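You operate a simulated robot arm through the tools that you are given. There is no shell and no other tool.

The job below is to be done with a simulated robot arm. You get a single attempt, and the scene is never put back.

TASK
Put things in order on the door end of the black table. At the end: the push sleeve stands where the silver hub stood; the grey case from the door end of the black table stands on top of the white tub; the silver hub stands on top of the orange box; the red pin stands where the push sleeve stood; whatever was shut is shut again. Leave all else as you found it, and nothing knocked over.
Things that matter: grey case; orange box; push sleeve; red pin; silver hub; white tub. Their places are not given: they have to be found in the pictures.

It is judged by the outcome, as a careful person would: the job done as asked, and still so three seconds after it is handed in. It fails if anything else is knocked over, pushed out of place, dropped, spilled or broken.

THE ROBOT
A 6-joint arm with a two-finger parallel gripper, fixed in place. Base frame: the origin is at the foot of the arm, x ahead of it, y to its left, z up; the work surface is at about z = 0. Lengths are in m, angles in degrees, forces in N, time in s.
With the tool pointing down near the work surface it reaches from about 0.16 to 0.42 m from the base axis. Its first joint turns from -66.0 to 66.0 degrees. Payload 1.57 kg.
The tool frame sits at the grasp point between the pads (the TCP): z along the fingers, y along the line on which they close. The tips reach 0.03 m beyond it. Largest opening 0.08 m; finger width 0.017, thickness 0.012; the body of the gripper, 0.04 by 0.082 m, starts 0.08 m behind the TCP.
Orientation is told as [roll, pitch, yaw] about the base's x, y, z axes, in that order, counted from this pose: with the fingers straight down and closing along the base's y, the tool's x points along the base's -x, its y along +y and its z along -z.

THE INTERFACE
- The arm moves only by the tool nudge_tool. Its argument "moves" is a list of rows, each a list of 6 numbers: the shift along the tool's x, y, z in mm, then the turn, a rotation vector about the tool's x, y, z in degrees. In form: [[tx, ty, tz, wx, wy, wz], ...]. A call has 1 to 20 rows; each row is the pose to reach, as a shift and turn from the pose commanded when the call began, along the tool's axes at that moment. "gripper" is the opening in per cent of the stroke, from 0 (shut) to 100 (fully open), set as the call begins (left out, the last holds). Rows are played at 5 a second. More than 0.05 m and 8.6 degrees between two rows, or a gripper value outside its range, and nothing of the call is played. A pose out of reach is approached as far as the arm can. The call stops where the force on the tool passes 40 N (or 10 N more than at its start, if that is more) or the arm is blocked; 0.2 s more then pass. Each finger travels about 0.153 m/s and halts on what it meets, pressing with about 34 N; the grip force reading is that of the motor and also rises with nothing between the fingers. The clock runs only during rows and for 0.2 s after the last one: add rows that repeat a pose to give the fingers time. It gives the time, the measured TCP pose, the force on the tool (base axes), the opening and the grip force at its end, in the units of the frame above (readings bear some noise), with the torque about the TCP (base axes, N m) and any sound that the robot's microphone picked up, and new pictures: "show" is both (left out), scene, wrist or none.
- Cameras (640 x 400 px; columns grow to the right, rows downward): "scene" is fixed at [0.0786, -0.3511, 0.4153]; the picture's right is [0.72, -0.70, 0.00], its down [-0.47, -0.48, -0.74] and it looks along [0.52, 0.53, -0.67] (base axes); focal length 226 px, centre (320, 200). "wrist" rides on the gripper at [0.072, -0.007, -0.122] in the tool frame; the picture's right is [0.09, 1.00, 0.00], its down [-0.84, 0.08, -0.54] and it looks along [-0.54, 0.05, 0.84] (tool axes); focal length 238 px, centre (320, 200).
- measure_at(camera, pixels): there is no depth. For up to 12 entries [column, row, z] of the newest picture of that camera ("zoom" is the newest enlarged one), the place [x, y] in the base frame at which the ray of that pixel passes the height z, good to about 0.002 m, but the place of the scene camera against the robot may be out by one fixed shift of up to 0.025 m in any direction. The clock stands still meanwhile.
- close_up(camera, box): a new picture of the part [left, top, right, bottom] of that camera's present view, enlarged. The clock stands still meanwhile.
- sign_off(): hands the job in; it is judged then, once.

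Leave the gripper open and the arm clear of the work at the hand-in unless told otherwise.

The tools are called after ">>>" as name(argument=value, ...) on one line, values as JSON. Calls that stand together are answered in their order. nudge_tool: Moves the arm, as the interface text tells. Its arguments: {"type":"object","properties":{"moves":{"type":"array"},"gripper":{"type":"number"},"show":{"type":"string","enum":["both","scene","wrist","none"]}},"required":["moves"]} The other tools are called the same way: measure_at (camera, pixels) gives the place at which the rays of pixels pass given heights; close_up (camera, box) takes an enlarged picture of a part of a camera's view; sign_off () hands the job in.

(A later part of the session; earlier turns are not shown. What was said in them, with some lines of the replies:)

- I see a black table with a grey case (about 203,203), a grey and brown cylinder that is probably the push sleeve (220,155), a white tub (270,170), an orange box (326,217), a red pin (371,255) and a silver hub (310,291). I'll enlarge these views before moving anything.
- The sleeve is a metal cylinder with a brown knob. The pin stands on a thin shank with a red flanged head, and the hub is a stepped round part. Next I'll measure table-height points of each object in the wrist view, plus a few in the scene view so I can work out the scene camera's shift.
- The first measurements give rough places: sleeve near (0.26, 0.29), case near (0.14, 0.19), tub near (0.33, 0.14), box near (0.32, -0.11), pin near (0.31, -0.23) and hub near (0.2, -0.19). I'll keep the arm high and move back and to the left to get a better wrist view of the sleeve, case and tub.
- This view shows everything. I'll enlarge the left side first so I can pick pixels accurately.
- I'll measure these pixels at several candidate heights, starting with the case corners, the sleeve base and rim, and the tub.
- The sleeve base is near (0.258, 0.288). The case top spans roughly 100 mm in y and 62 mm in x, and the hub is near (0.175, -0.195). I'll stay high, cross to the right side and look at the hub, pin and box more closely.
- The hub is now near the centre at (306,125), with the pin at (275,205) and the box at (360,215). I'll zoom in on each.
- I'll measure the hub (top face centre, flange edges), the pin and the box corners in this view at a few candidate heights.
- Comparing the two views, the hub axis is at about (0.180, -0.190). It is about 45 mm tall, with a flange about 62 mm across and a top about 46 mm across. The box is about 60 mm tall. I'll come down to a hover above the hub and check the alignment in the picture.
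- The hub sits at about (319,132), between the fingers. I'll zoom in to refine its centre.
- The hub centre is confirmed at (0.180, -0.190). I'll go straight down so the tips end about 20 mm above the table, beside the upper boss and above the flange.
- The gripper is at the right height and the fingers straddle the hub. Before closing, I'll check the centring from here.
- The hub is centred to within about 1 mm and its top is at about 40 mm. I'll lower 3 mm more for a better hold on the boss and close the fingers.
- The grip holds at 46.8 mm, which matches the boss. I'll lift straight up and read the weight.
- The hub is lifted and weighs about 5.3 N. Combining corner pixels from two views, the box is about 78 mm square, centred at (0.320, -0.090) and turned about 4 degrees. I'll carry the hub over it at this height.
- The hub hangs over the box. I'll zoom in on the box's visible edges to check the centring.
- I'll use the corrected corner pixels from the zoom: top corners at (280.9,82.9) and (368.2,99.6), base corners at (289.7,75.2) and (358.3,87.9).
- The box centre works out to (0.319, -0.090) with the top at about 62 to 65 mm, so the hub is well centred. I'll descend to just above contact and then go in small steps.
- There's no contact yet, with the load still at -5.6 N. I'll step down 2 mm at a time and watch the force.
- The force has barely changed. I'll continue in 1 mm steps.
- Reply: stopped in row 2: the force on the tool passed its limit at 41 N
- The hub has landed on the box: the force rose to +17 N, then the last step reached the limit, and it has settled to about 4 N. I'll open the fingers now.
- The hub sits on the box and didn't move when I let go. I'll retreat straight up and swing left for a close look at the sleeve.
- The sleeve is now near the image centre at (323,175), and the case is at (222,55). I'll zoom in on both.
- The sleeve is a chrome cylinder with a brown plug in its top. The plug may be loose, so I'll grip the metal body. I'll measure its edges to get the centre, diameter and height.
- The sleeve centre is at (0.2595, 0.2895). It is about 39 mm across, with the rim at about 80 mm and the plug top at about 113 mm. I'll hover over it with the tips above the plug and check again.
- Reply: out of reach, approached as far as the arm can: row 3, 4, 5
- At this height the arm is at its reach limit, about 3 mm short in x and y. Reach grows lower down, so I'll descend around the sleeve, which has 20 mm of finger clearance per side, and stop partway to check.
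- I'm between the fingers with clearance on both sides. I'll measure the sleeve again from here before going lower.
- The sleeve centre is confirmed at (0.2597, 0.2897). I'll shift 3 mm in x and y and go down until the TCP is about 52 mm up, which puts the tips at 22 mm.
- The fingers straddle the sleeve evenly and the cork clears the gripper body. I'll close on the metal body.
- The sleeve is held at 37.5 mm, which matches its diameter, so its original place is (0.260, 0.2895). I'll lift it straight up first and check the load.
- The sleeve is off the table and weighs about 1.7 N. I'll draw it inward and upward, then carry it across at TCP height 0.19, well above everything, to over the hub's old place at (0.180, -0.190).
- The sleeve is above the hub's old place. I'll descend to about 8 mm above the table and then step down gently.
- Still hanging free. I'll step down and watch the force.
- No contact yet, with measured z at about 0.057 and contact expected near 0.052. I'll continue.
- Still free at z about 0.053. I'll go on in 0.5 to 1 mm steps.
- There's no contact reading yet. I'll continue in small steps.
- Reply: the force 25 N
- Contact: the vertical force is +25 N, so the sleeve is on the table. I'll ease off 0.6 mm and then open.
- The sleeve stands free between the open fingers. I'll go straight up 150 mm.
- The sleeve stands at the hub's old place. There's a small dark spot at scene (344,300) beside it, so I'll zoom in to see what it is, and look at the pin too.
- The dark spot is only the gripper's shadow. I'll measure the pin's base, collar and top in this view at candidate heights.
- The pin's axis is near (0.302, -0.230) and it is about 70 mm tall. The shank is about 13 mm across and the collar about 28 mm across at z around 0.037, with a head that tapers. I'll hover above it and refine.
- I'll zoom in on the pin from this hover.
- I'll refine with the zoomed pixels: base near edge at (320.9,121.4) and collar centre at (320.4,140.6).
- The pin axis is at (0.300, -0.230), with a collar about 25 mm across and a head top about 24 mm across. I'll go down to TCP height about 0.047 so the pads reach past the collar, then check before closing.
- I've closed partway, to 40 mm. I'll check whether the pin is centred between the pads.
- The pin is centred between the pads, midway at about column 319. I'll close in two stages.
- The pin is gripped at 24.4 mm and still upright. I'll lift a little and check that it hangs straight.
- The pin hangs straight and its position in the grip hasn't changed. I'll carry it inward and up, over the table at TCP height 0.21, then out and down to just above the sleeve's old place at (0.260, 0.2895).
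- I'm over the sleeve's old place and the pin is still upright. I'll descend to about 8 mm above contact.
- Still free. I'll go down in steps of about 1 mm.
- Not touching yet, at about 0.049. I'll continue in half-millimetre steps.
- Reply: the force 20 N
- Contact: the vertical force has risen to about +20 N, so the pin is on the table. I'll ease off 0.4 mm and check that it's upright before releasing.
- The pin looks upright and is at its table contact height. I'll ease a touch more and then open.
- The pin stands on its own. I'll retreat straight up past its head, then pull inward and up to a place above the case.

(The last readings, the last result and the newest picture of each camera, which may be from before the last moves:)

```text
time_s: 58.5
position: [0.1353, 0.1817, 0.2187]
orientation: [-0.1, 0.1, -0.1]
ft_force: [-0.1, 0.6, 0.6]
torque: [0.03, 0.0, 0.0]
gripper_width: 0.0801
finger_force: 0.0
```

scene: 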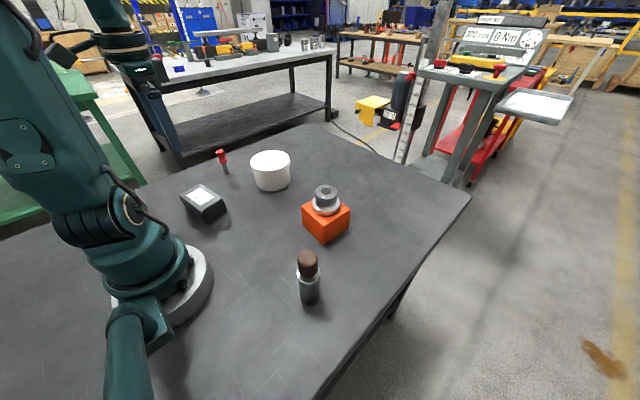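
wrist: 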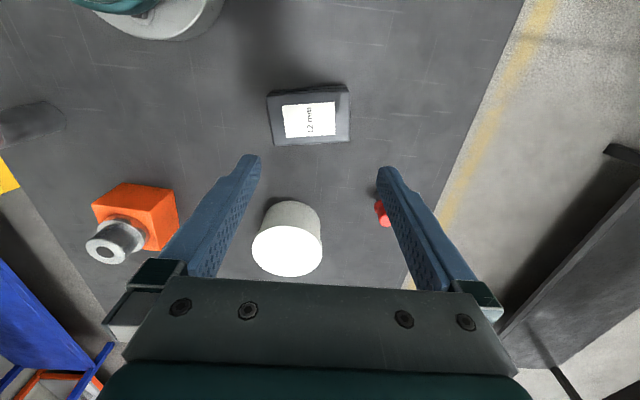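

The pin stands where the sleeve was, visible at scene (222,160). Now I'll look closely at the case and the tub.

>>> close_up(camera="wrist", box=[250, 70, 370, 160])

>>> close_up(camera="wrist", box=[230, 190, 350, 290])

>>> close_up(camera="scene", box=[170, 170, 250, 230])

>>> close_up(camera="scene", box=[230, 140, 310, 200])

```text
4.44 times, centred on (310, 115) of wrist
```

zoom: 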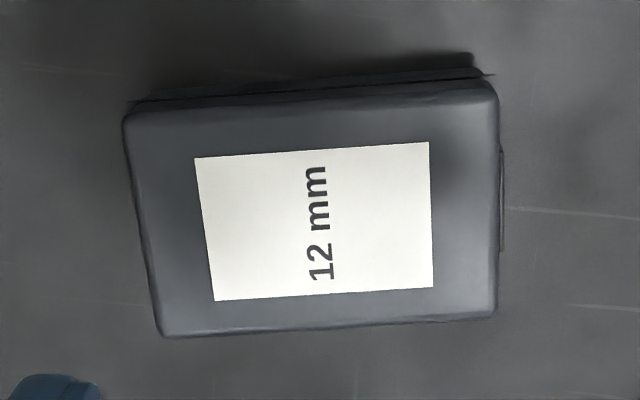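

```text
4.00 times, centred on (290, 240) of wrist
```

zoom: 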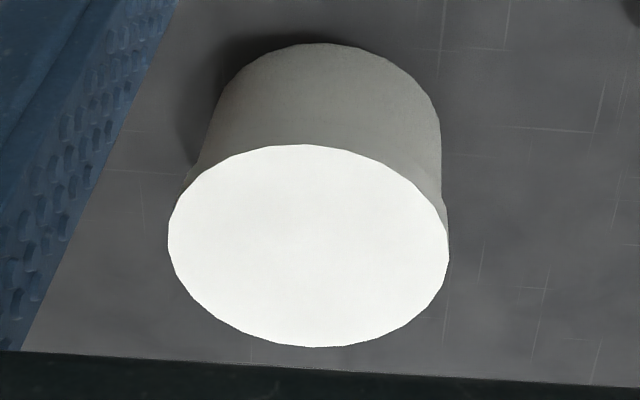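

```text
6.67 times, centred on (210, 200) of scene
```

zoom: 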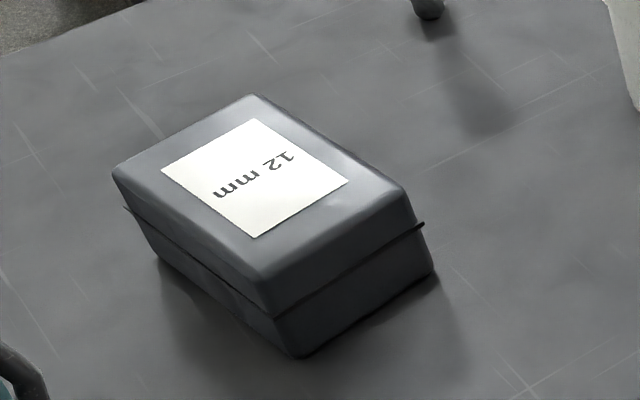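

```text
6.67 times, centred on (270, 170) of scene
```

zoom: 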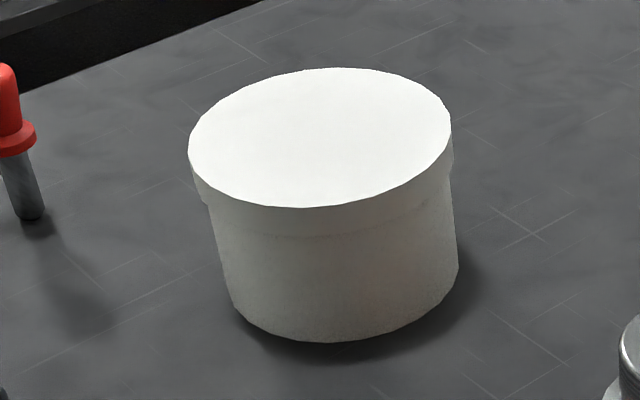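

The tub is a drum with a flat lid. The case has a seam around its middle and a latch on its +y side, so I want pads that hold both halves across its short width. I'll measure the case and tub corners at candidate heights.

>>> measure_at(camera="wrist", pixels=[[266.1, 95.4, 0.04], [349.8, 89.1, 0.04], [349.4, 140.2, 0.04], [274, 145.4, 0.04], [266.1, 95.4, 0.045], [349.8, 89.1, 0.045], [349.4, 140.2, 0.045], [274, 145.4, 0.045], [345.1, 81.7, 0], [309, 114, 0.04], [309, 114, 0.045]])

>>> measure_at(camera="wrist", pixels=[[290.5, 200.8, 0], [320.2, 222, 0], [264, 222, 0], [252, 242, 0.065], [322, 243, 0.065], [286, 226.3, 0.065], [289, 276.5, 0.065], [252, 242, 0.075], [322, 243, 0.075], [286, 226.3, 0.075], [289, 276.5, 0.075]])

```text
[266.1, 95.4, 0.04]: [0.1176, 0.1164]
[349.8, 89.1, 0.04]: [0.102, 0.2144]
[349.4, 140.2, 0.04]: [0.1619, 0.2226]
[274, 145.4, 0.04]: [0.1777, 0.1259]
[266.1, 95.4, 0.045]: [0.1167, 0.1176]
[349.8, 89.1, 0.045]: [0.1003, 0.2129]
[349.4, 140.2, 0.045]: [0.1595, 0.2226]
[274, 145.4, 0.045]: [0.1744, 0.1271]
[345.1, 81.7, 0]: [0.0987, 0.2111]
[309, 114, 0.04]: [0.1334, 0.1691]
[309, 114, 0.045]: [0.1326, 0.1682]
```

```text
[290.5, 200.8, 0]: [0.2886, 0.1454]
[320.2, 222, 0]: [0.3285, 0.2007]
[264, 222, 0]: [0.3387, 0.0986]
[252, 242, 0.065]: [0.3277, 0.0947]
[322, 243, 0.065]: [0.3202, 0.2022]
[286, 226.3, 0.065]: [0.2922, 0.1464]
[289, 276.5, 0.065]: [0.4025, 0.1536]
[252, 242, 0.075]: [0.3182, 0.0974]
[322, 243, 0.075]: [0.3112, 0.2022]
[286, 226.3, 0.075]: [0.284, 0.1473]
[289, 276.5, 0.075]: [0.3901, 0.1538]
```

The case is about 98 x 60 mm and 42 mm tall, centred at (0.139, 0.170), and its long side is turned about 9 degrees from y. The tub's centre is at (0.340, 0.148) with its top at about 0.07. The fingers must close across the short side, so I'll turn the tool +99 degrees about vertical while staying high over the case.

>>> nudge_tool(moves=[[0, -2, 0, 0, 0, -8], [-1, -4, 0, 0, 0, -16], [-1, -6, 0, 0, 0, -24], [-2, -8, 0, 0, 0, -32], [-2, -10, 0, 0, 0, -40], [-3, -12, 0, 0, 0, -48], [-3, -13, 0, 0, 0, -56], [-4, -14, 0, 0, 0, -64], [-4, -14, 0, 0, 0, -72], [-4, -14, 0, 0, 0, -80], [-4, -14, 0, 0, 0, -88], [-4, -14, 0, 0, 0, -95], [-4, -14, 0, 0, 0, -99], [-4, -14, 0, 0, 0, -99], [-4, -14, 0, 0, 0, -99]], show="both")

```text
time_s: 61.7
position: [0.1386, 0.1707, 0.2203]
orientation: [-0.1, 0.2, 99.1]
ft_force: [0.6, 0.3, 0.5]
torque: [0.0, 0.0, -0.02]
gripper_width: 0.0799
finger_force: 0.1
```

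scene: 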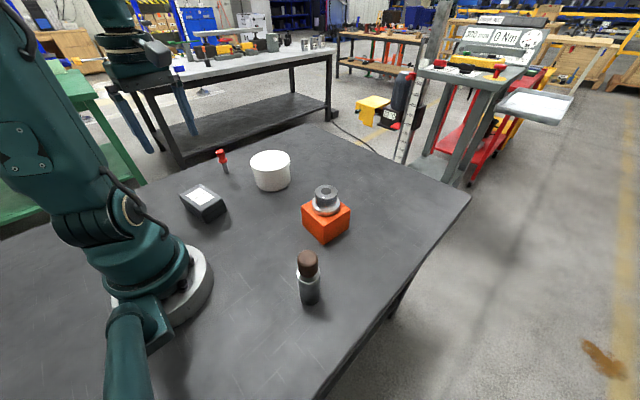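
wrist: 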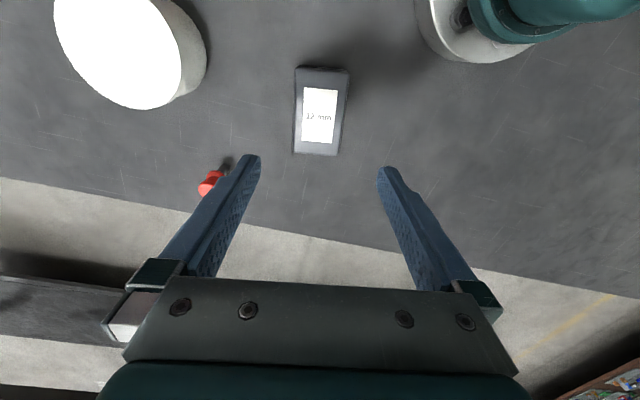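

The turn worked and the case now lies lengthwise between the fingers. I'll zoom in for exact corners.

>>> close_up(camera="wrist", box=[265, 55, 377, 165])

>>> measure_at(camera="wrist", pixels=[[440, 40, 0.02], [480, 62, 0.0], [530, 45, 0], [415, 10, 0]])

```text
3.64 times, centred on (321, 110) of wrist
```

zoom: 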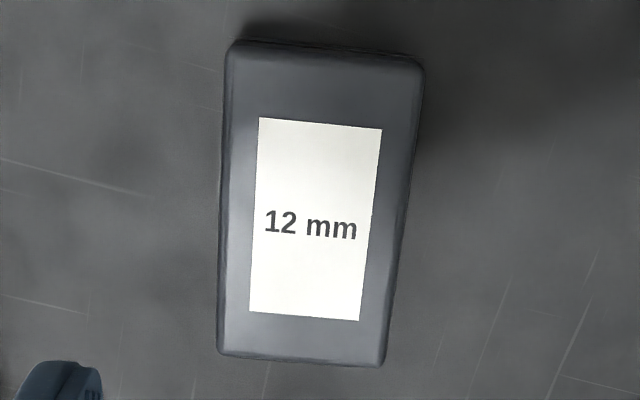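

```text
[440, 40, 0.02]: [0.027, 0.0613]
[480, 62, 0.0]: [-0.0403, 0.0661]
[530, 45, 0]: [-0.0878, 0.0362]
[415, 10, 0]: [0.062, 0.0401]
```

I'll convert the case-top corners to wrist pixels, (296.8,66.5), (349.6,72.3), (338.3,155.4) and (293.2,152.1), and measure them.

>>> measure_at(camera="wrist", pixels=[[296.8, 66.5, 0.042], [349.6, 72.3, 0.042], [338.3, 155.4, 0.042], [293.2, 152.1, 0.042], [303.8, 87.2, 0.042], [338, 90.2, 0.042], [332, 143.3, 0.042], [301.5, 140.6, 0.042]])

```text
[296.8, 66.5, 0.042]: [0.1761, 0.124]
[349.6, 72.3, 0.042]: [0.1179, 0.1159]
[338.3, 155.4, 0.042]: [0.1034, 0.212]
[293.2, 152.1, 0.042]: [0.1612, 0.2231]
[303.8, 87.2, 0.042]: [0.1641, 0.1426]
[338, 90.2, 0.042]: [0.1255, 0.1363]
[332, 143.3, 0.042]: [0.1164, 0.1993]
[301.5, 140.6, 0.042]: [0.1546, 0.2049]
```

The case centre is (0.1395, 0.169) with its short axis at 9 degrees, and the tool matches at 99.1 degrees. I'll descend to just above it and check the clearance.

>>> nudge_tool(moves=[[1.6, -0.8, 35, 0, 0, 0], [1.6, -0.8, 70, 0, 0, 0], [1.6, -0.8, 105, 0, 0, 0], [1.6, -0.8, 125, 0, 0, 0], [1.6, -0.8, 125, 0, 0, 0]], show="both")

```text
time_s: 62.9
position: [0.1403, 0.1679, 0.0938]
orientation: [0.0, 0.2, 99.0]
ft_force: [-0.4, -0.2, 0.5]
torque: [0.02, 0.02, -0.04]
gripper_width: 0.0798
finger_force: 0.1
```

scene: 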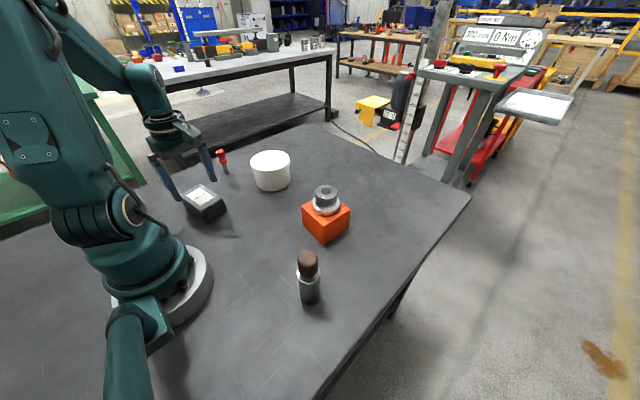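
wrist: 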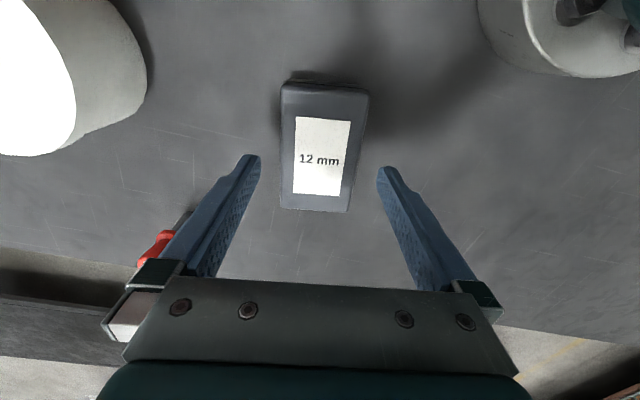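

The case is between the fingers. I'll measure its side edges from here to be sure of at least 8 mm clearance each side.

>>> close_up(camera="wrist", box=[245, 65, 395, 225])

>>> measure_at(camera="wrist", pixels=[[282, 88, 0.042], [368.5, 94, 0.042], [348.5, 212, 0.042], [280.5, 209, 0.042], [281, 160, 0.042], [357, 160, 0.042]])

```text
2.50 times, centred on (320, 145) of wrist
```

zoom: 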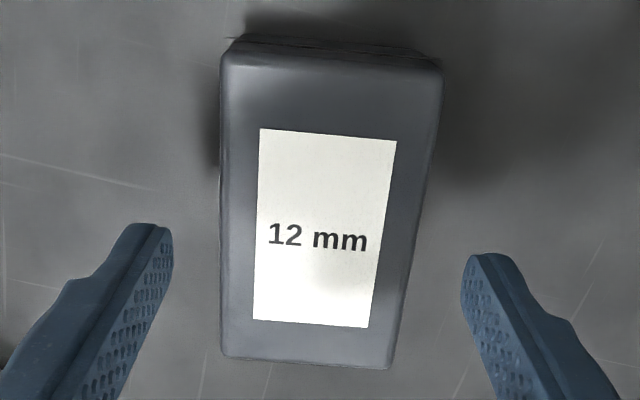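

```text
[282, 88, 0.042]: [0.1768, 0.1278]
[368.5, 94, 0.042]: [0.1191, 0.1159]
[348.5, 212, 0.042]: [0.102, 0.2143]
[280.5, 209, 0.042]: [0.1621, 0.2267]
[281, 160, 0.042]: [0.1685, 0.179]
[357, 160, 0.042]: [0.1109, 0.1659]
```

The clearances are about 10 mm per side. I'll go down so the tips end about 6 mm above the table.

>>> nudge_tool(moves=[[-2, 0, 18, 0, 0, 0], [-2, 0, 36, 0, 0, 0], [-2, 0, 50, 0, 0, 0], [-2, 0, 57, 0, 0, 0], [-2, 0, 57, 0, 0, 0]], show="both")

>>> close_up(camera="scene", box=[150, 150, 250, 230])

>>> close_up(camera="wrist", box=[230, 90, 410, 240])

```text
time_s: 64.1
position: [0.1406, 0.1714, 0.0378]
orientation: [0.0, 0.1, 99.1]
ft_force: [0.3, -0.9, 0.4]
torque: [0.0, -0.01, 0.03]
gripper_width: 0.0802
finger_force: 0.1
```

scene: 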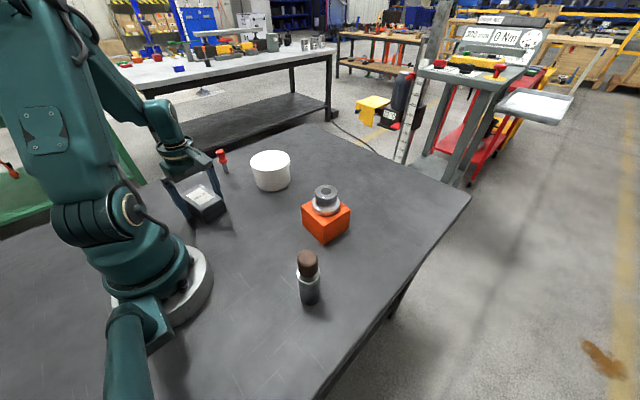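
wrist: 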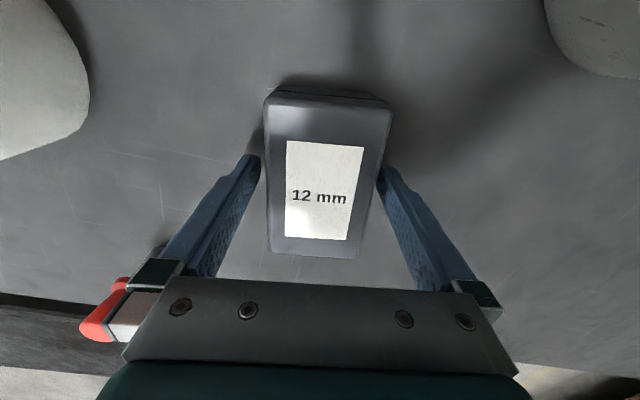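

```text
5.00 times, centred on (200, 190) of scene
```

zoom: 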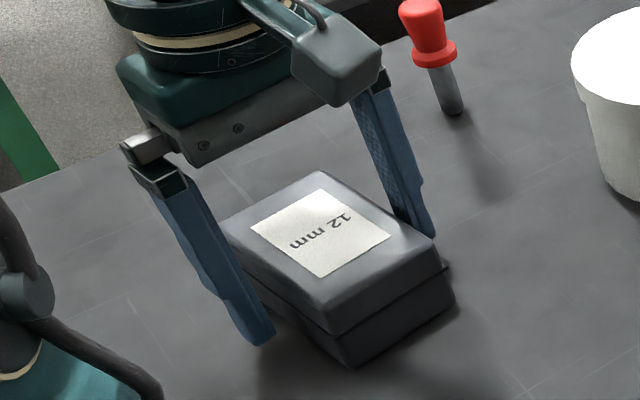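

```text
2.67 times, centred on (320, 165) of wrist
```

zoom: 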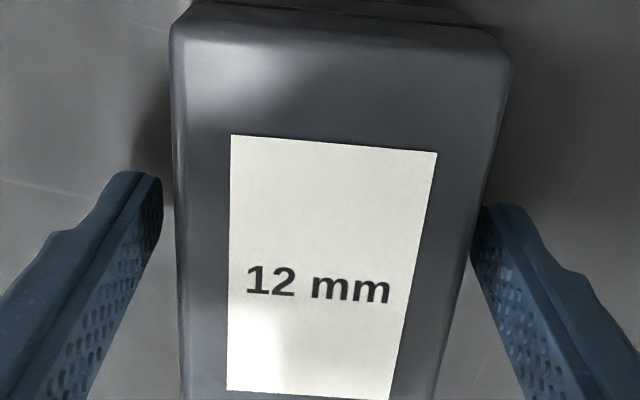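

The fingers straddle the case, centred to within about 1 mm, and the pads cover both halves at seam height. I'll close on it.

>>> nudge_tool(moves=[[0, 0, 0, 0, 0, 0], [0, 0, 0, 0, 0, 0], [0, 0, 0, 0, 0, 0], [0, 0, 0, 0, 0, 0]], gripper=0, show="both")

>>> close_up(camera="scene", box=[150, 150, 250, 230])

```text
time_s: 65.1
position: [0.1394, 0.1699, 0.0371]
orientation: [0.0, 0.1, 98.9]
ft_force: [-0.3, -0.3, 0.5]
torque: [0.0, 0.01, -0.02]
gripper_width: 0.0618
finger_force: 34.0
```

scene: 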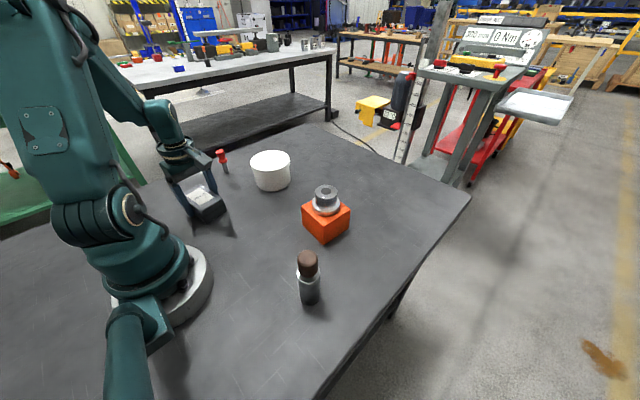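
wrist: 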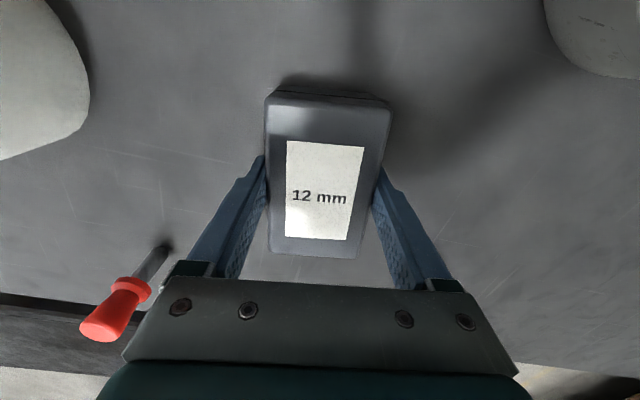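

```text
5.00 times, centred on (200, 190) of scene
```

zoom: 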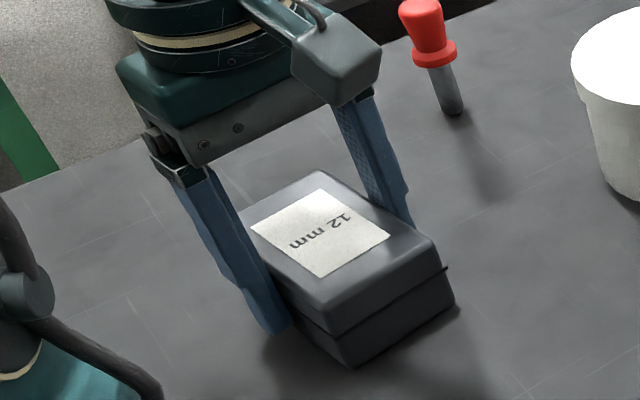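

The case is gripped at 61.8 mm with both halves held. I'll lift slowly and check the load and whether it stays shut.

>>> nudge_tool(moves=[[0, 0, -4, 0, 0, 0], [0, 0, -12, 0, 0, 0], [0, 0, -25, 0, 0, 0], [0, 0, -25, 0, 0, 0]], show="both")

>>> close_up(camera="scene", box=[150, 150, 250, 230])

```text
time_s: 66.1
position: [0.138, 0.1707, 0.0623]
orientation: [-0.1, 0.1, 98.9]
ft_force: [-0.6, -0.3, -4.7]
torque: [0.01, 0.03, -0.01]
gripper_width: 0.0614
finger_force: 33.7
```

scene: 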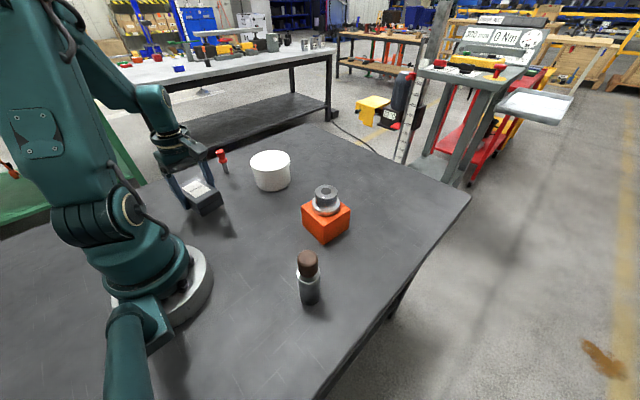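
wrist: 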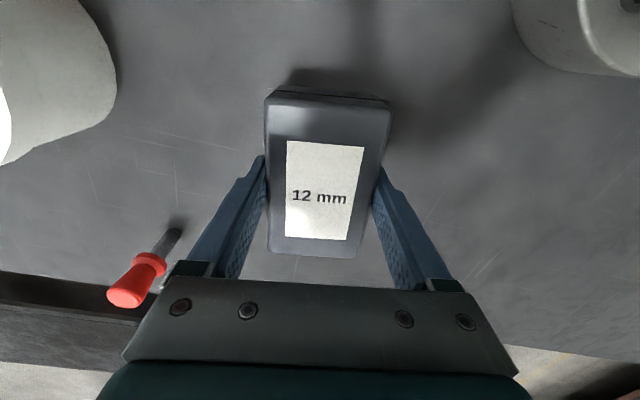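

```text
5.00 times, centred on (200, 190) of scene
```

zoom: 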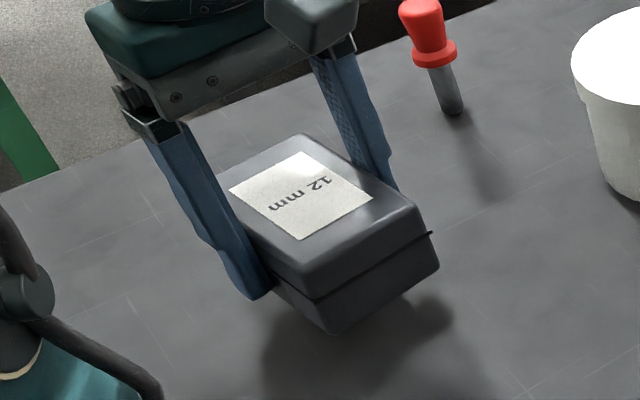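

The case came up level and shut, weighing about 4.7 N. I'll raise it to TCP height 0.16 and carry it over the tub at (0.340, 0.148).

>>> nudge_tool(moves=[[0, 0, -25, 0, 0, 0], [0, 0, -60, 0, 0, 0], [3, -12, -90, 0, 0, 0], [11, -40, -100, 0, 0, 0], [21, -78, -100, 0, 0, 0], [32, -118, -100, 0, 0, 0], [43, -157, -100, 0, 0, 0], [51, -185, -100, 0, 0, 0], [53.7, -195, -100, 0, 0, 0], [53.7, -195, -100, 0, 0, 0], [53.7, -195, -100, 0, 0, 0]], show="both")

```text
time_s: 68.5
position: [0.3403, 0.1492, 0.1622]
orientation: [0.1, 0.0, 99.1]
ft_force: [-0.5, -0.7, -3.8]
torque: [-0.02, 0.0, -0.02]
gripper_width: 0.0618
finger_force: 33.7
```

scene: 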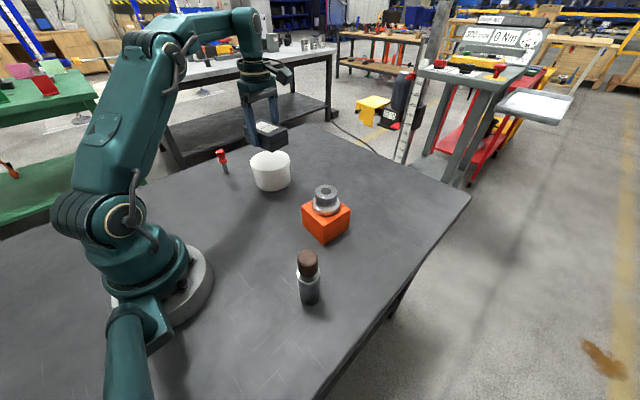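
wrist: 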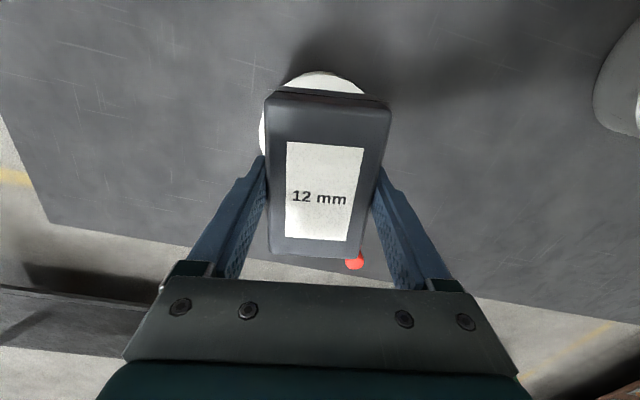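

The case hangs above the tub. I'll measure the tub's visible rim to verify the centring before lowering.

>>> close_up(camera="wrist", box=[240, 55, 400, 165])

>>> measure_at(camera="wrist", pixels=[[320, 71, 0.07], [300, 75, 0.07], [345, 76, 0.07], [262, 130, 0.07], [365, 92, 0.07]])

```text
3.64 times, centred on (320, 110) of wrist
```

zoom: 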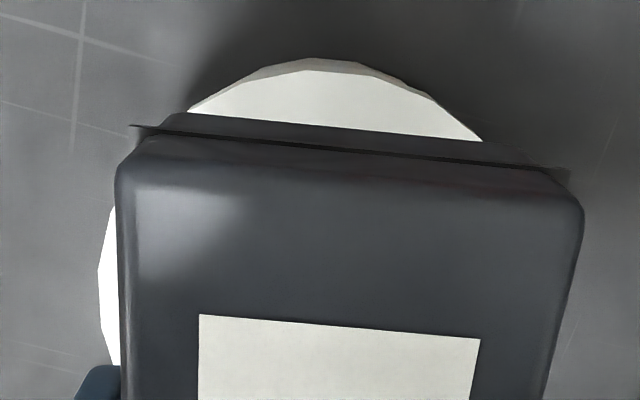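

```text
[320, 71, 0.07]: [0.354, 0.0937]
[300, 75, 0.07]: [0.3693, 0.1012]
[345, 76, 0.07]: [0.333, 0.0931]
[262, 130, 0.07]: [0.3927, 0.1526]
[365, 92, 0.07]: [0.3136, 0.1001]
```

The tub centre is confirmed at about (0.341, 0.149), and the case is over it within 1 to 2 mm. I'll lower to about 8 mm above the lid.

>>> nudge_tool(moves=[[0, 0, 15, 0, 0, 0], [0, 0, 32, 0, 0, 0], [0, 0, 43, 0, 0, 0], [0, 0, 45, 0, 0, 0], [0, 0, 45, 0, 0, 0]], show="both")

>>> close_up(camera="scene", box=[220, 110, 320, 200])

```text
time_s: 69.7
position: [0.3402, 0.1484, 0.1175]
orientation: [0.0, 0.1, 99.0]
ft_force: [0.1, 0.1, -3.8]
torque: [0.01, 0.05, 0.01]
gripper_width: 0.062
finger_force: 33.9
```

scene: 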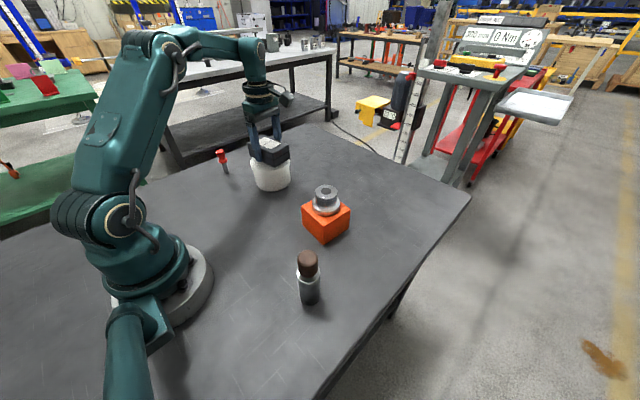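
wrist: 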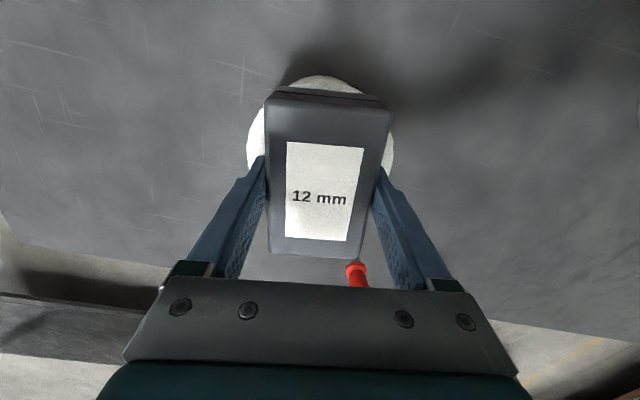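

```text
4.44 times, centred on (270, 155) of scene
```

zoom: 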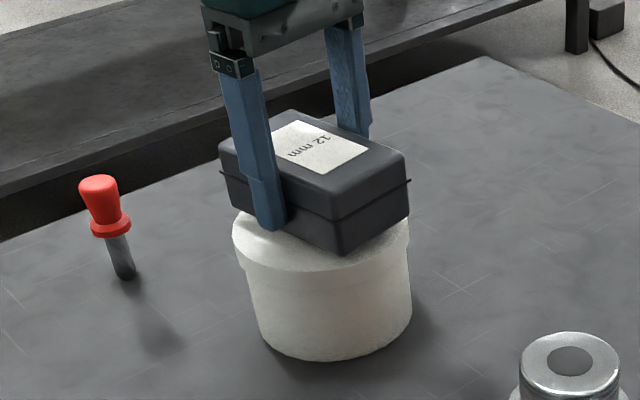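

The case is well centred over the lid. I'll step down gently while watching the force.

>>> nudge_tool(moves=[[0, 0, 1, 0, 0, 0], [0, 0, 2, 0, 0, 0], [0, 0, 3, 0, 0, 0], [0, 0, 3, 0, 0, 0]], show="none")

>>> nudge_tool(moves=[[0, 0, 0.7, 0, 0, 0], [0, 0, 1.4, 0, 0, 0], [0, 0, 1.5, 0, 0, 0]], show="none")

>>> nudge_tool(moves=[[0, 0, 0.5, 0, 0, 0], [0, 0, 1, 0, 0, 0]], show="none")

```text
time_s: 70.7
position: [0.3404, 0.1482, 0.1138]
orientation: [0.1, 0.1, 98.9]
ft_force: [-0.3, 0.9, -4.0]
torque: [-0.03, -0.03, 0.02]
gripper_width: 0.0618
finger_force: 34.4
```

```text
time_s: 71.5
position: [0.3393, 0.1493, 0.1123]
orientation: [-0.1, 0.1, 99.1]
ft_force: [0.2, -0.5, -3.4]
torque: [-0.04, -0.04, -0.01]
gripper_width: 0.0619
finger_force: 33.9
```

```text
time_s: 72.1
position: [0.3389, 0.1495, 0.1116]
orientation: [0.0, 0.0, 99.0]
ft_force: [0.4, -0.3, -2.9]
torque: [0.0, 0.01, 0.01]
gripper_width: 0.0616
finger_force: 34.3
```

Still hanging free at about 0.111. I'll continue in steps of about 0.7 mm.

>>> nudge_tool(moves=[[0, 0, 0.4, 0, 0, 0], [0, 0, 0.8, 0, 0, 0]], show="none")

>>> nudge_tool(moves=[[0, 0, 0.4, 0, 0, 0], [0, 0, 0.8, 0, 0, 0]], show="none")

>>> nudge_tool(moves=[[0, 0, 0.3, 0, 0, 0], [0, 0, 0.6, 0, 0, 0]], show="none")

```text
time_s: 72.7
position: [0.3403, 0.1495, 0.1118]
orientation: [-0.1, 0.2, 99.1]
ft_force: [0.3, 0.4, -3.6]
torque: [0.01, -0.01, 0.0]
gripper_width: 0.0617
finger_force: 33.8
```

```text
time_s: 73.3
position: [0.3393, 0.1484, 0.1101]
orientation: [0.1, 0.1, 99.0]
ft_force: [0.6, -0.2, -3.5]
torque: [0.02, -0.03, -0.02]
gripper_width: 0.0619
finger_force: 33.5
```

```text
time_s: 73.9
position: [0.3405, 0.149, 0.109]
orientation: [0.0, 0.0, 98.9]
ft_force: [0.4, -0.5, -3.8]
torque: [0.01, 0.0, -0.01]
gripper_width: 0.0615
finger_force: 34.1
```

There's no contact yet at about 0.109. I'll keep stepping down in small amounts.

>>> nudge_tool(moves=[[0, 0, 0.3, 0, 0, 0], [0, 0, 0.6, 0, 0, 0]], show="none")

>>> nudge_tool(moves=[[0, 0, 0.3, 0, 0, 0], [0, 0, 0.6, 0, 0, 0]], show="none")

>>> nudge_tool(moves=[[0, 0, 0.3, 0, 0, 0], [0, 0, 0.6, 0, 0, 0]], show="scene")

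```text
time_s: 74.5
position: [0.339, 0.1484, 0.1096]
orientation: [0.0, 0.0, 99.1]
ft_force: [-5.3, 1.2, 18.0]
torque: [-0.06, 0.5, -0.05]
gripper_width: 0.0616
finger_force: 34.0
```

```text
time_s: 75.1
position: [0.339, 0.1492, 0.1086]
orientation: [-0.1, 0.1, 99.1]
ft_force: [-9.1, 0.8, 30.7]
torque: [-0.12, 0.51, 0.1]
gripper_width: 0.0622
finger_force: 34.2
```

```text
time_s: 75.7
position: [0.34, 0.1481, 0.1081]
orientation: [0.1, 0.1, 99.0]
ft_force: [-12.6, 0.5, 30.3]
torque: [-0.11, 0.31, 0.0]
gripper_width: 0.0617
finger_force: 34.1
```

scene: 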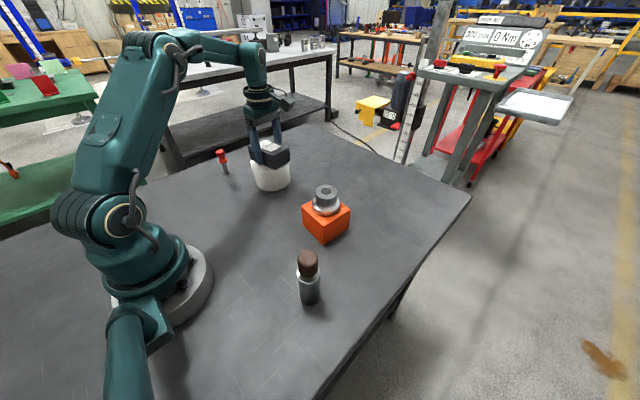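

The case is on the lid, and I'm now pressing with about 30 N plus some sideways load. I'll back up about 1 mm to relieve it before releasing.

>>> nudge_tool(moves=[[0, 0, -0.5, 0, 0, 0], [0, 0, -0.9, 0, 0, 0], [0, 0, -0.9, 0, 0, 0]], show="none")

```text
time_s: 76.5
position: [0.3407, 0.1484, 0.1083]
orientation: [0.1, 0.0, 99.0]
ft_force: [-5.9, -1.5, 13.8]
torque: [-0.22, 0.08, -0.03]
gripper_width: 0.0619
finger_force: 34.2
```

Down to 14 N. I'll ease 0.4 mm more.

>>> nudge_tool(moves=[[0, 0, -0.4, 0, 0, 0], [0, 0, -0.4, 0, 0, 0], [0, 0, -0.4, 0, 0, 0]], show="both")

>>> close_up(camera="scene", box=[220, 110, 320, 200])

```text
time_s: 77.3
position: [0.3405, 0.1496, 0.1085]
orientation: [0.1, 0.1, 99.0]
ft_force: [0.4, -0.3, -2.9]
torque: [-0.01, 0.01, 0.01]
gripper_width: 0.0615
finger_force: 33.4
```

scene: 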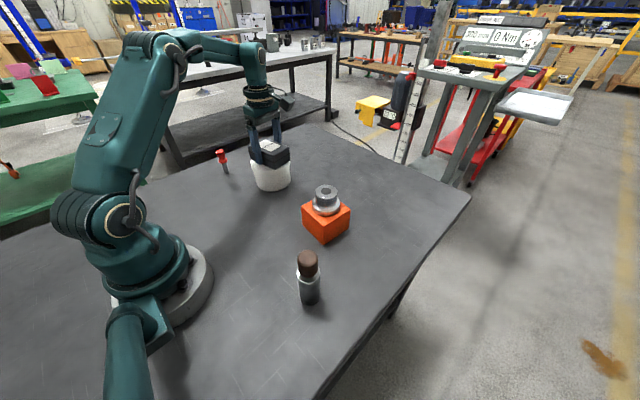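
wrist: 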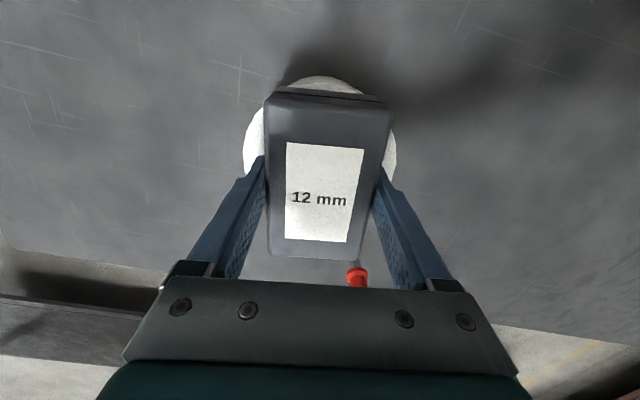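

```text
4.44 times, centred on (270, 155) of scene
```

zoom: 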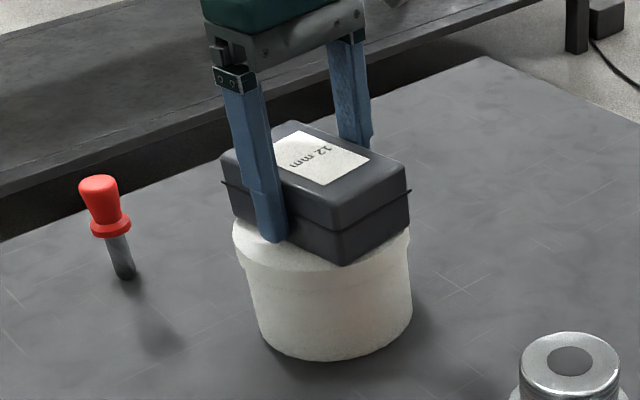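

The reading is nearly the free weight, so the case is right at the lid. I'll lower 0.3 mm to seat it and then open the fingers.

>>> nudge_tool(moves=[[0, 0, 0.3, 0, 0, 0], [0, 0, 0.3, 0, 0, 0]], show="none")

>>> nudge_tool(moves=[[0, 0, 0, 0, 0, 0], [0, 0, 0, 0, 0, 0], [0, 0, 0, 0, 0, 0]], gripper=100, show="both")

>>> close_up(camera="scene", box=[220, 110, 320, 200])

```text
time_s: 77.9
position: [0.3404, 0.1491, 0.1093]
orientation: [0.1, 0.1, 99.0]
ft_force: [0.2, -0.1, -3.3]
torque: [0.0, -0.02, 0.01]
gripper_width: 0.0617
finger_force: 34.0
```

```text
time_s: 78.7
position: [0.3396, 0.1491, 0.1082]
orientation: [0.0, 0.2, 98.9]
ft_force: [0.0, -0.7, 0.1]
torque: [0.03, -0.02, -0.03]
gripper_width: 0.0799
finger_force: 0.1
```

scene: 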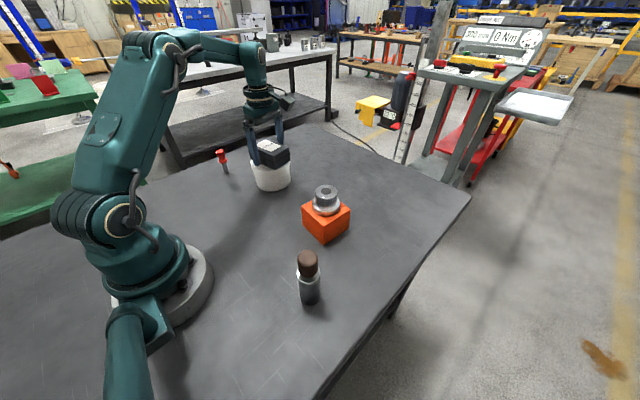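
wrist: 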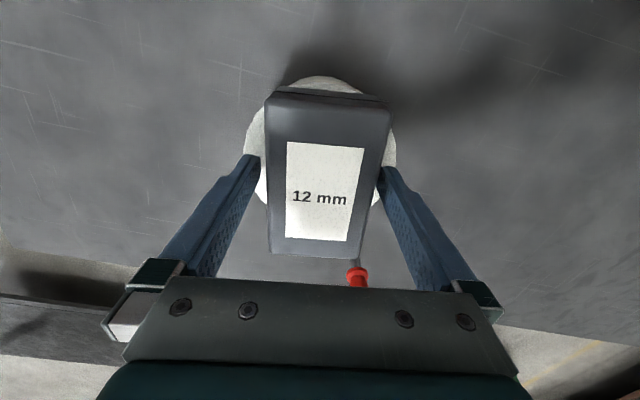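

```text
4.44 times, centred on (270, 155) of scene
```

zoom: 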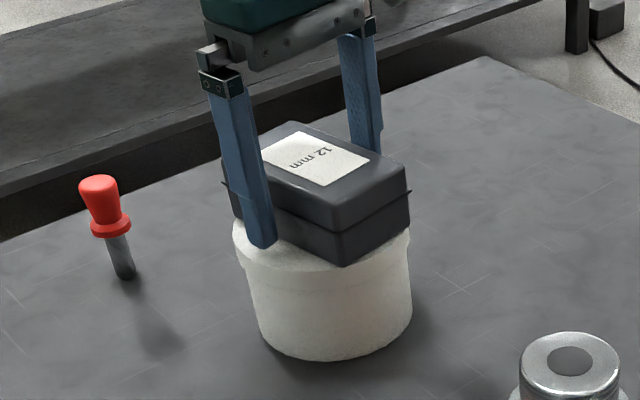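

The case rests on the tub and is shut. I'll rise straight up past it, then withdraw inward and up.

>>> nudge_tool(moves=[[0, 0, -8, 0, 0, 0], [0, 0, -25, 0, 0, 0], [0, 0, -55, 0, 0, 0], [-5, 30, -80, 0, 0, 0], [-11, 68, -105, 0, 0, 0], [-17, 108, -125, 0, 0, 0], [-23, 148, -142, 0, 0, 0], [-23, 148, -142, 0, 0, 0]], show="both")

```text
time_s: 80.5
position: [0.1917, 0.1496, 0.2525]
orientation: [0.1, 0.1, 99.0]
ft_force: [-0.6, -0.5, 0.2]
torque: [0.0, 0.01, 0.0]
gripper_width: 0.0802
finger_force: 0.1
```

scene: 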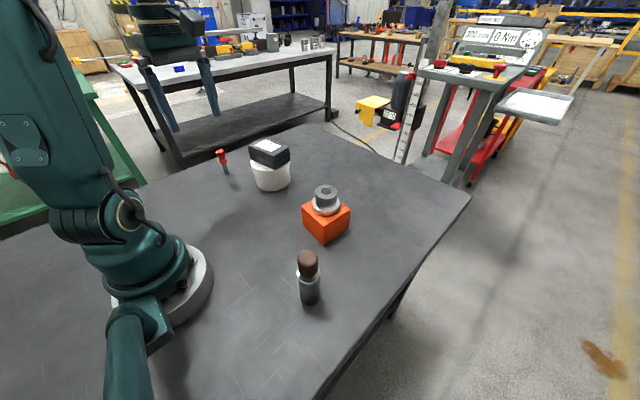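
wrist: 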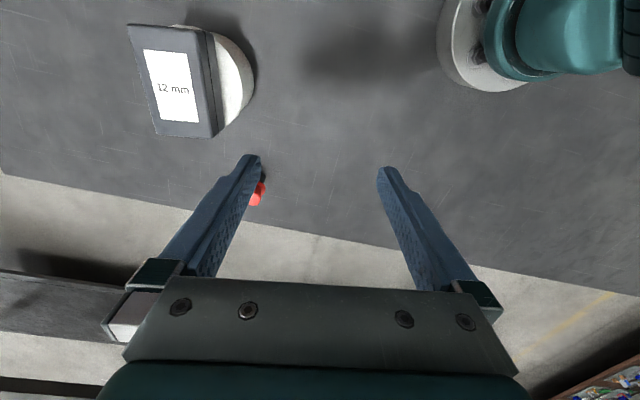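

All four moves look done. I'll turn the tool back to its first orientation while rising clear, and do a final check of everything.

>>> nudge_tool(moves=[[0, 0, -5, 0, 0, 8], [0, 0, -10, 0, 0, 16], [0, 0, -15, 0, 0, 24], [0, 0, -20, 0, 0, 32], [0, 0, -25, 0, 0, 40], [0, 0, -30, 0, 0, 48], [0, 0, -35, 0, 0, 56], [0, 0, -40, 0, 0, 64], [0, 0, -43, 0, 0, 72], [0, 0, -43, 0, 0, 80], [0, 0, -43, 0, 0, 88], [0, 0, -43, 0, 0, 95], [0, 0, -43, 0, 0, 99], [0, 0, -43, 0, 0, 99]], show="both")

>>> close_up(camera="scene", box=[190, 120, 310, 200])

>>> close_up(camera="scene", box=[270, 170, 390, 320])

```text
time_s: 83.5
position: [0.1905, 0.1493, 0.2945]
orientation: [-0.1, 0.0, -0.1]
ft_force: [0.0, -0.5, -0.1]
torque: [-0.01, 0.01, -0.01]
gripper_width: 0.08
finger_force: 0.1
```

scene: 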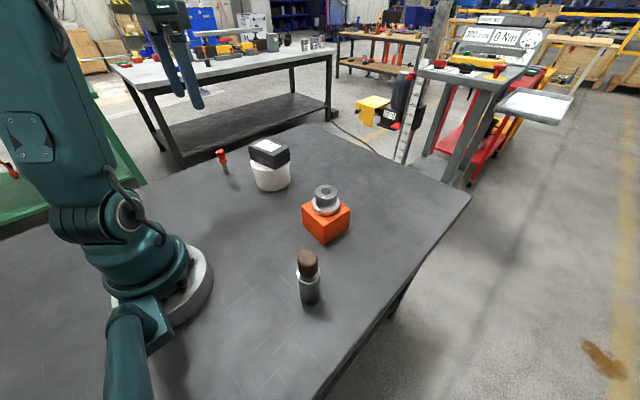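
wrist: 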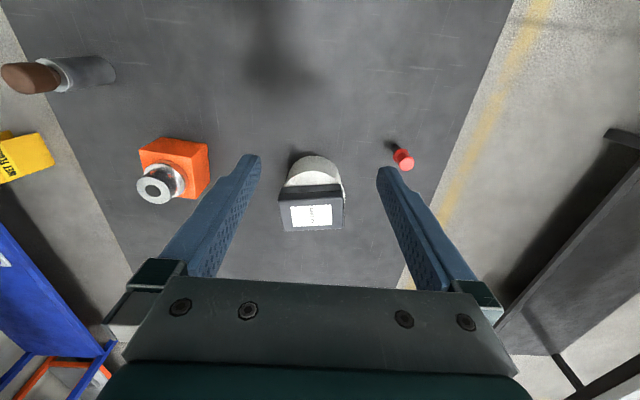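

```text
5.00 times, centred on (250, 160) of scene
```

zoom: 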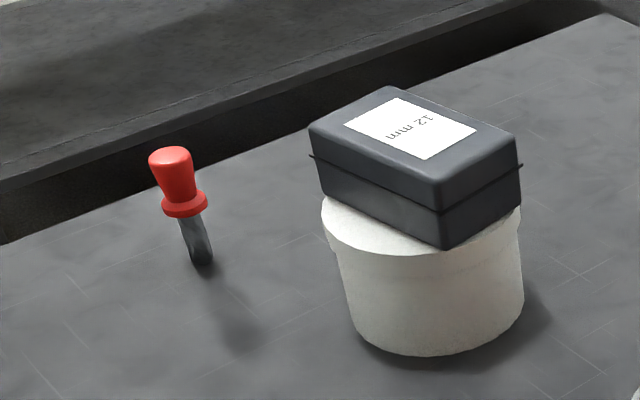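

```text
2.67 times, centred on (330, 245) of scene
```

zoom: 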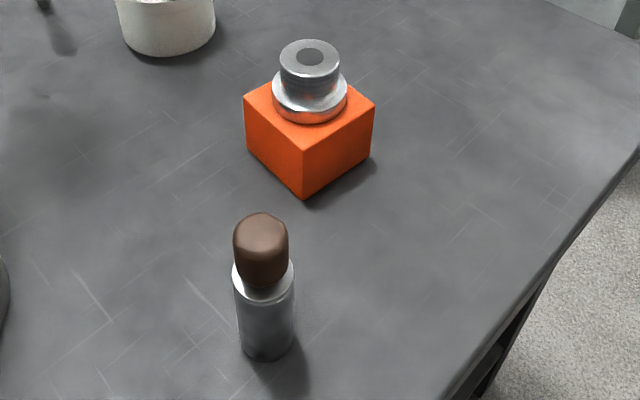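

Everything stands as wanted. I'll verify positions by repeating the same tub close-up as before and measuring the pin's and sleeve's bases in the wrist view.

>>> close_up(camera="scene", box=[230, 140, 310, 200])

>>> close_up(camera="wrist", box=[360, 120, 440, 180])

>>> close_up(camera="wrist", box=[0, 40, 140, 110])

>>> close_up(camera="wrist", box=[120, 120, 230, 220])

```text
6.67 times, centred on (270, 170) of scene
```

zoom: 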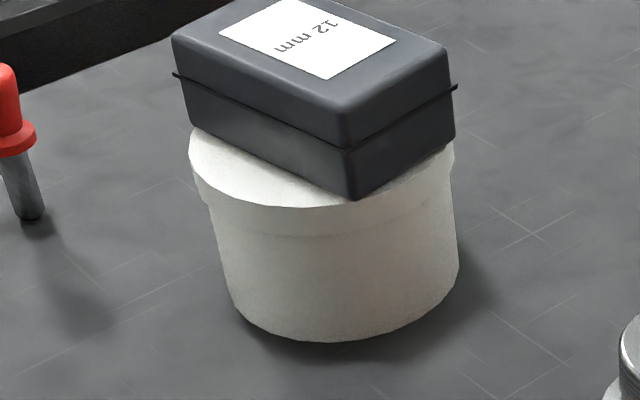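

```text
6.67 times, centred on (400, 150) of wrist
```

zoom: 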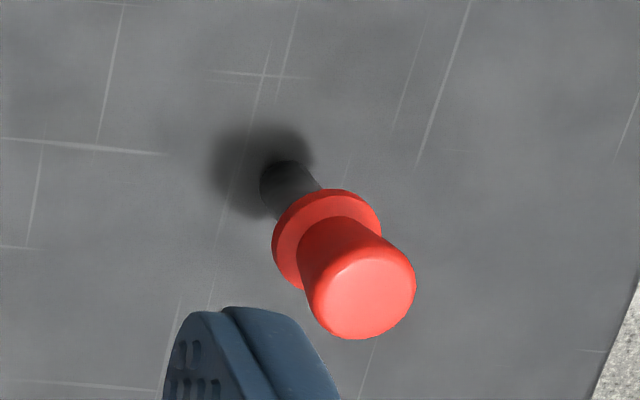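

```text
4.57 times, centred on (70, 75) of wrist
```

zoom: 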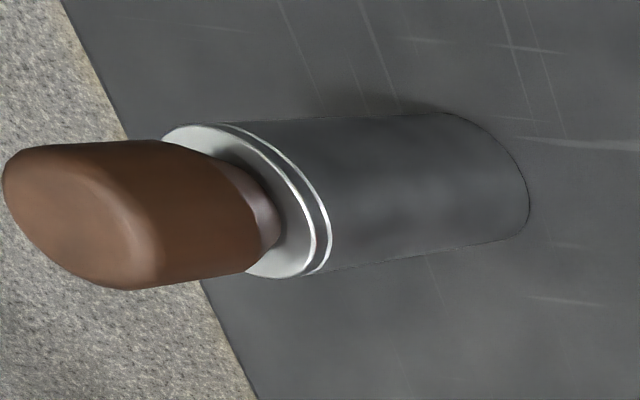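

```text
4.00 times, centred on (175, 170) of wrist
```

zoom: 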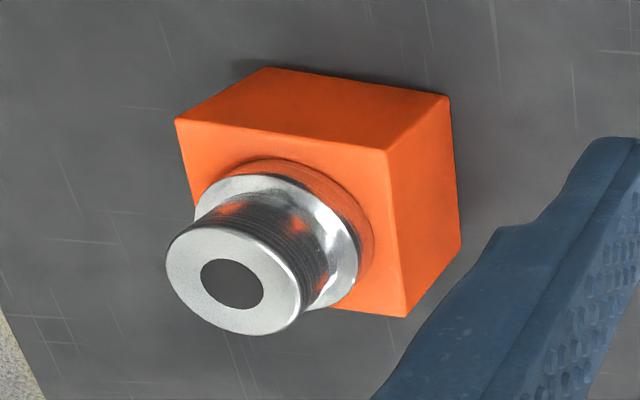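

The tub is in exactly the same pixels as before, so it hasn't moved. I'll measure the pin base (394.9,147.7) against the sleeve's old place (0.260, 0.2895), and the sleeve base too.

>>> measure_at(camera="wrist", pixels=[[394.9, 147.7, 0], [393.5, 144.2, 0], [99.5, 56, 0], [115.8, 81, 0], [113, 91, 0], [107, 74, 0]])

```text
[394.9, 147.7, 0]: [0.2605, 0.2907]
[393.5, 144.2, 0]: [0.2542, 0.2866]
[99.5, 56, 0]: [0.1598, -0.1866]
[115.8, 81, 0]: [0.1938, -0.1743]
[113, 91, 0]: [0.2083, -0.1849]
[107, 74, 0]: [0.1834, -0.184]
```

The pin base reads (0.2605, 0.2907), matching the sleeve's old place, and the sleeve stands at the hub's old place. The hub is on the orange box and the shut case is on the tub. The gripper is open and the arm is well clear at z about 0.29, so I'm handing in the job.

>>> sign_off()

```text
The job is handed in.
```

The job is done and handed in. Everything is standing and nothing was knocked over. The verdict after the three-second wait wasn't shown to me.

| Item | Where it stands now | Check |
|---|---|---|
| Push sleeve | Where the silver hub stood, about (0.180, -0.190) | Upright, plug still in place |
| Red pin | Where the push sleeve stood | Measured at (0.2605, 0.2907), within about 1 mm of the sleeve's old centre |
| Silver hub | On top of the orange box | Near the middle of the box top |
| Grey case | On top of the white tub | Near the middle of the lid |

- **Shut things:** I opened nothing. I gripped the case across both halves, and it stayed shut.
- **Left in place:** In the last pictures the tub sits in the same pixels as before, and the orange box matches to within about a pixel.
- **Arm:** The gripper is open and the arm is well clear of the table.
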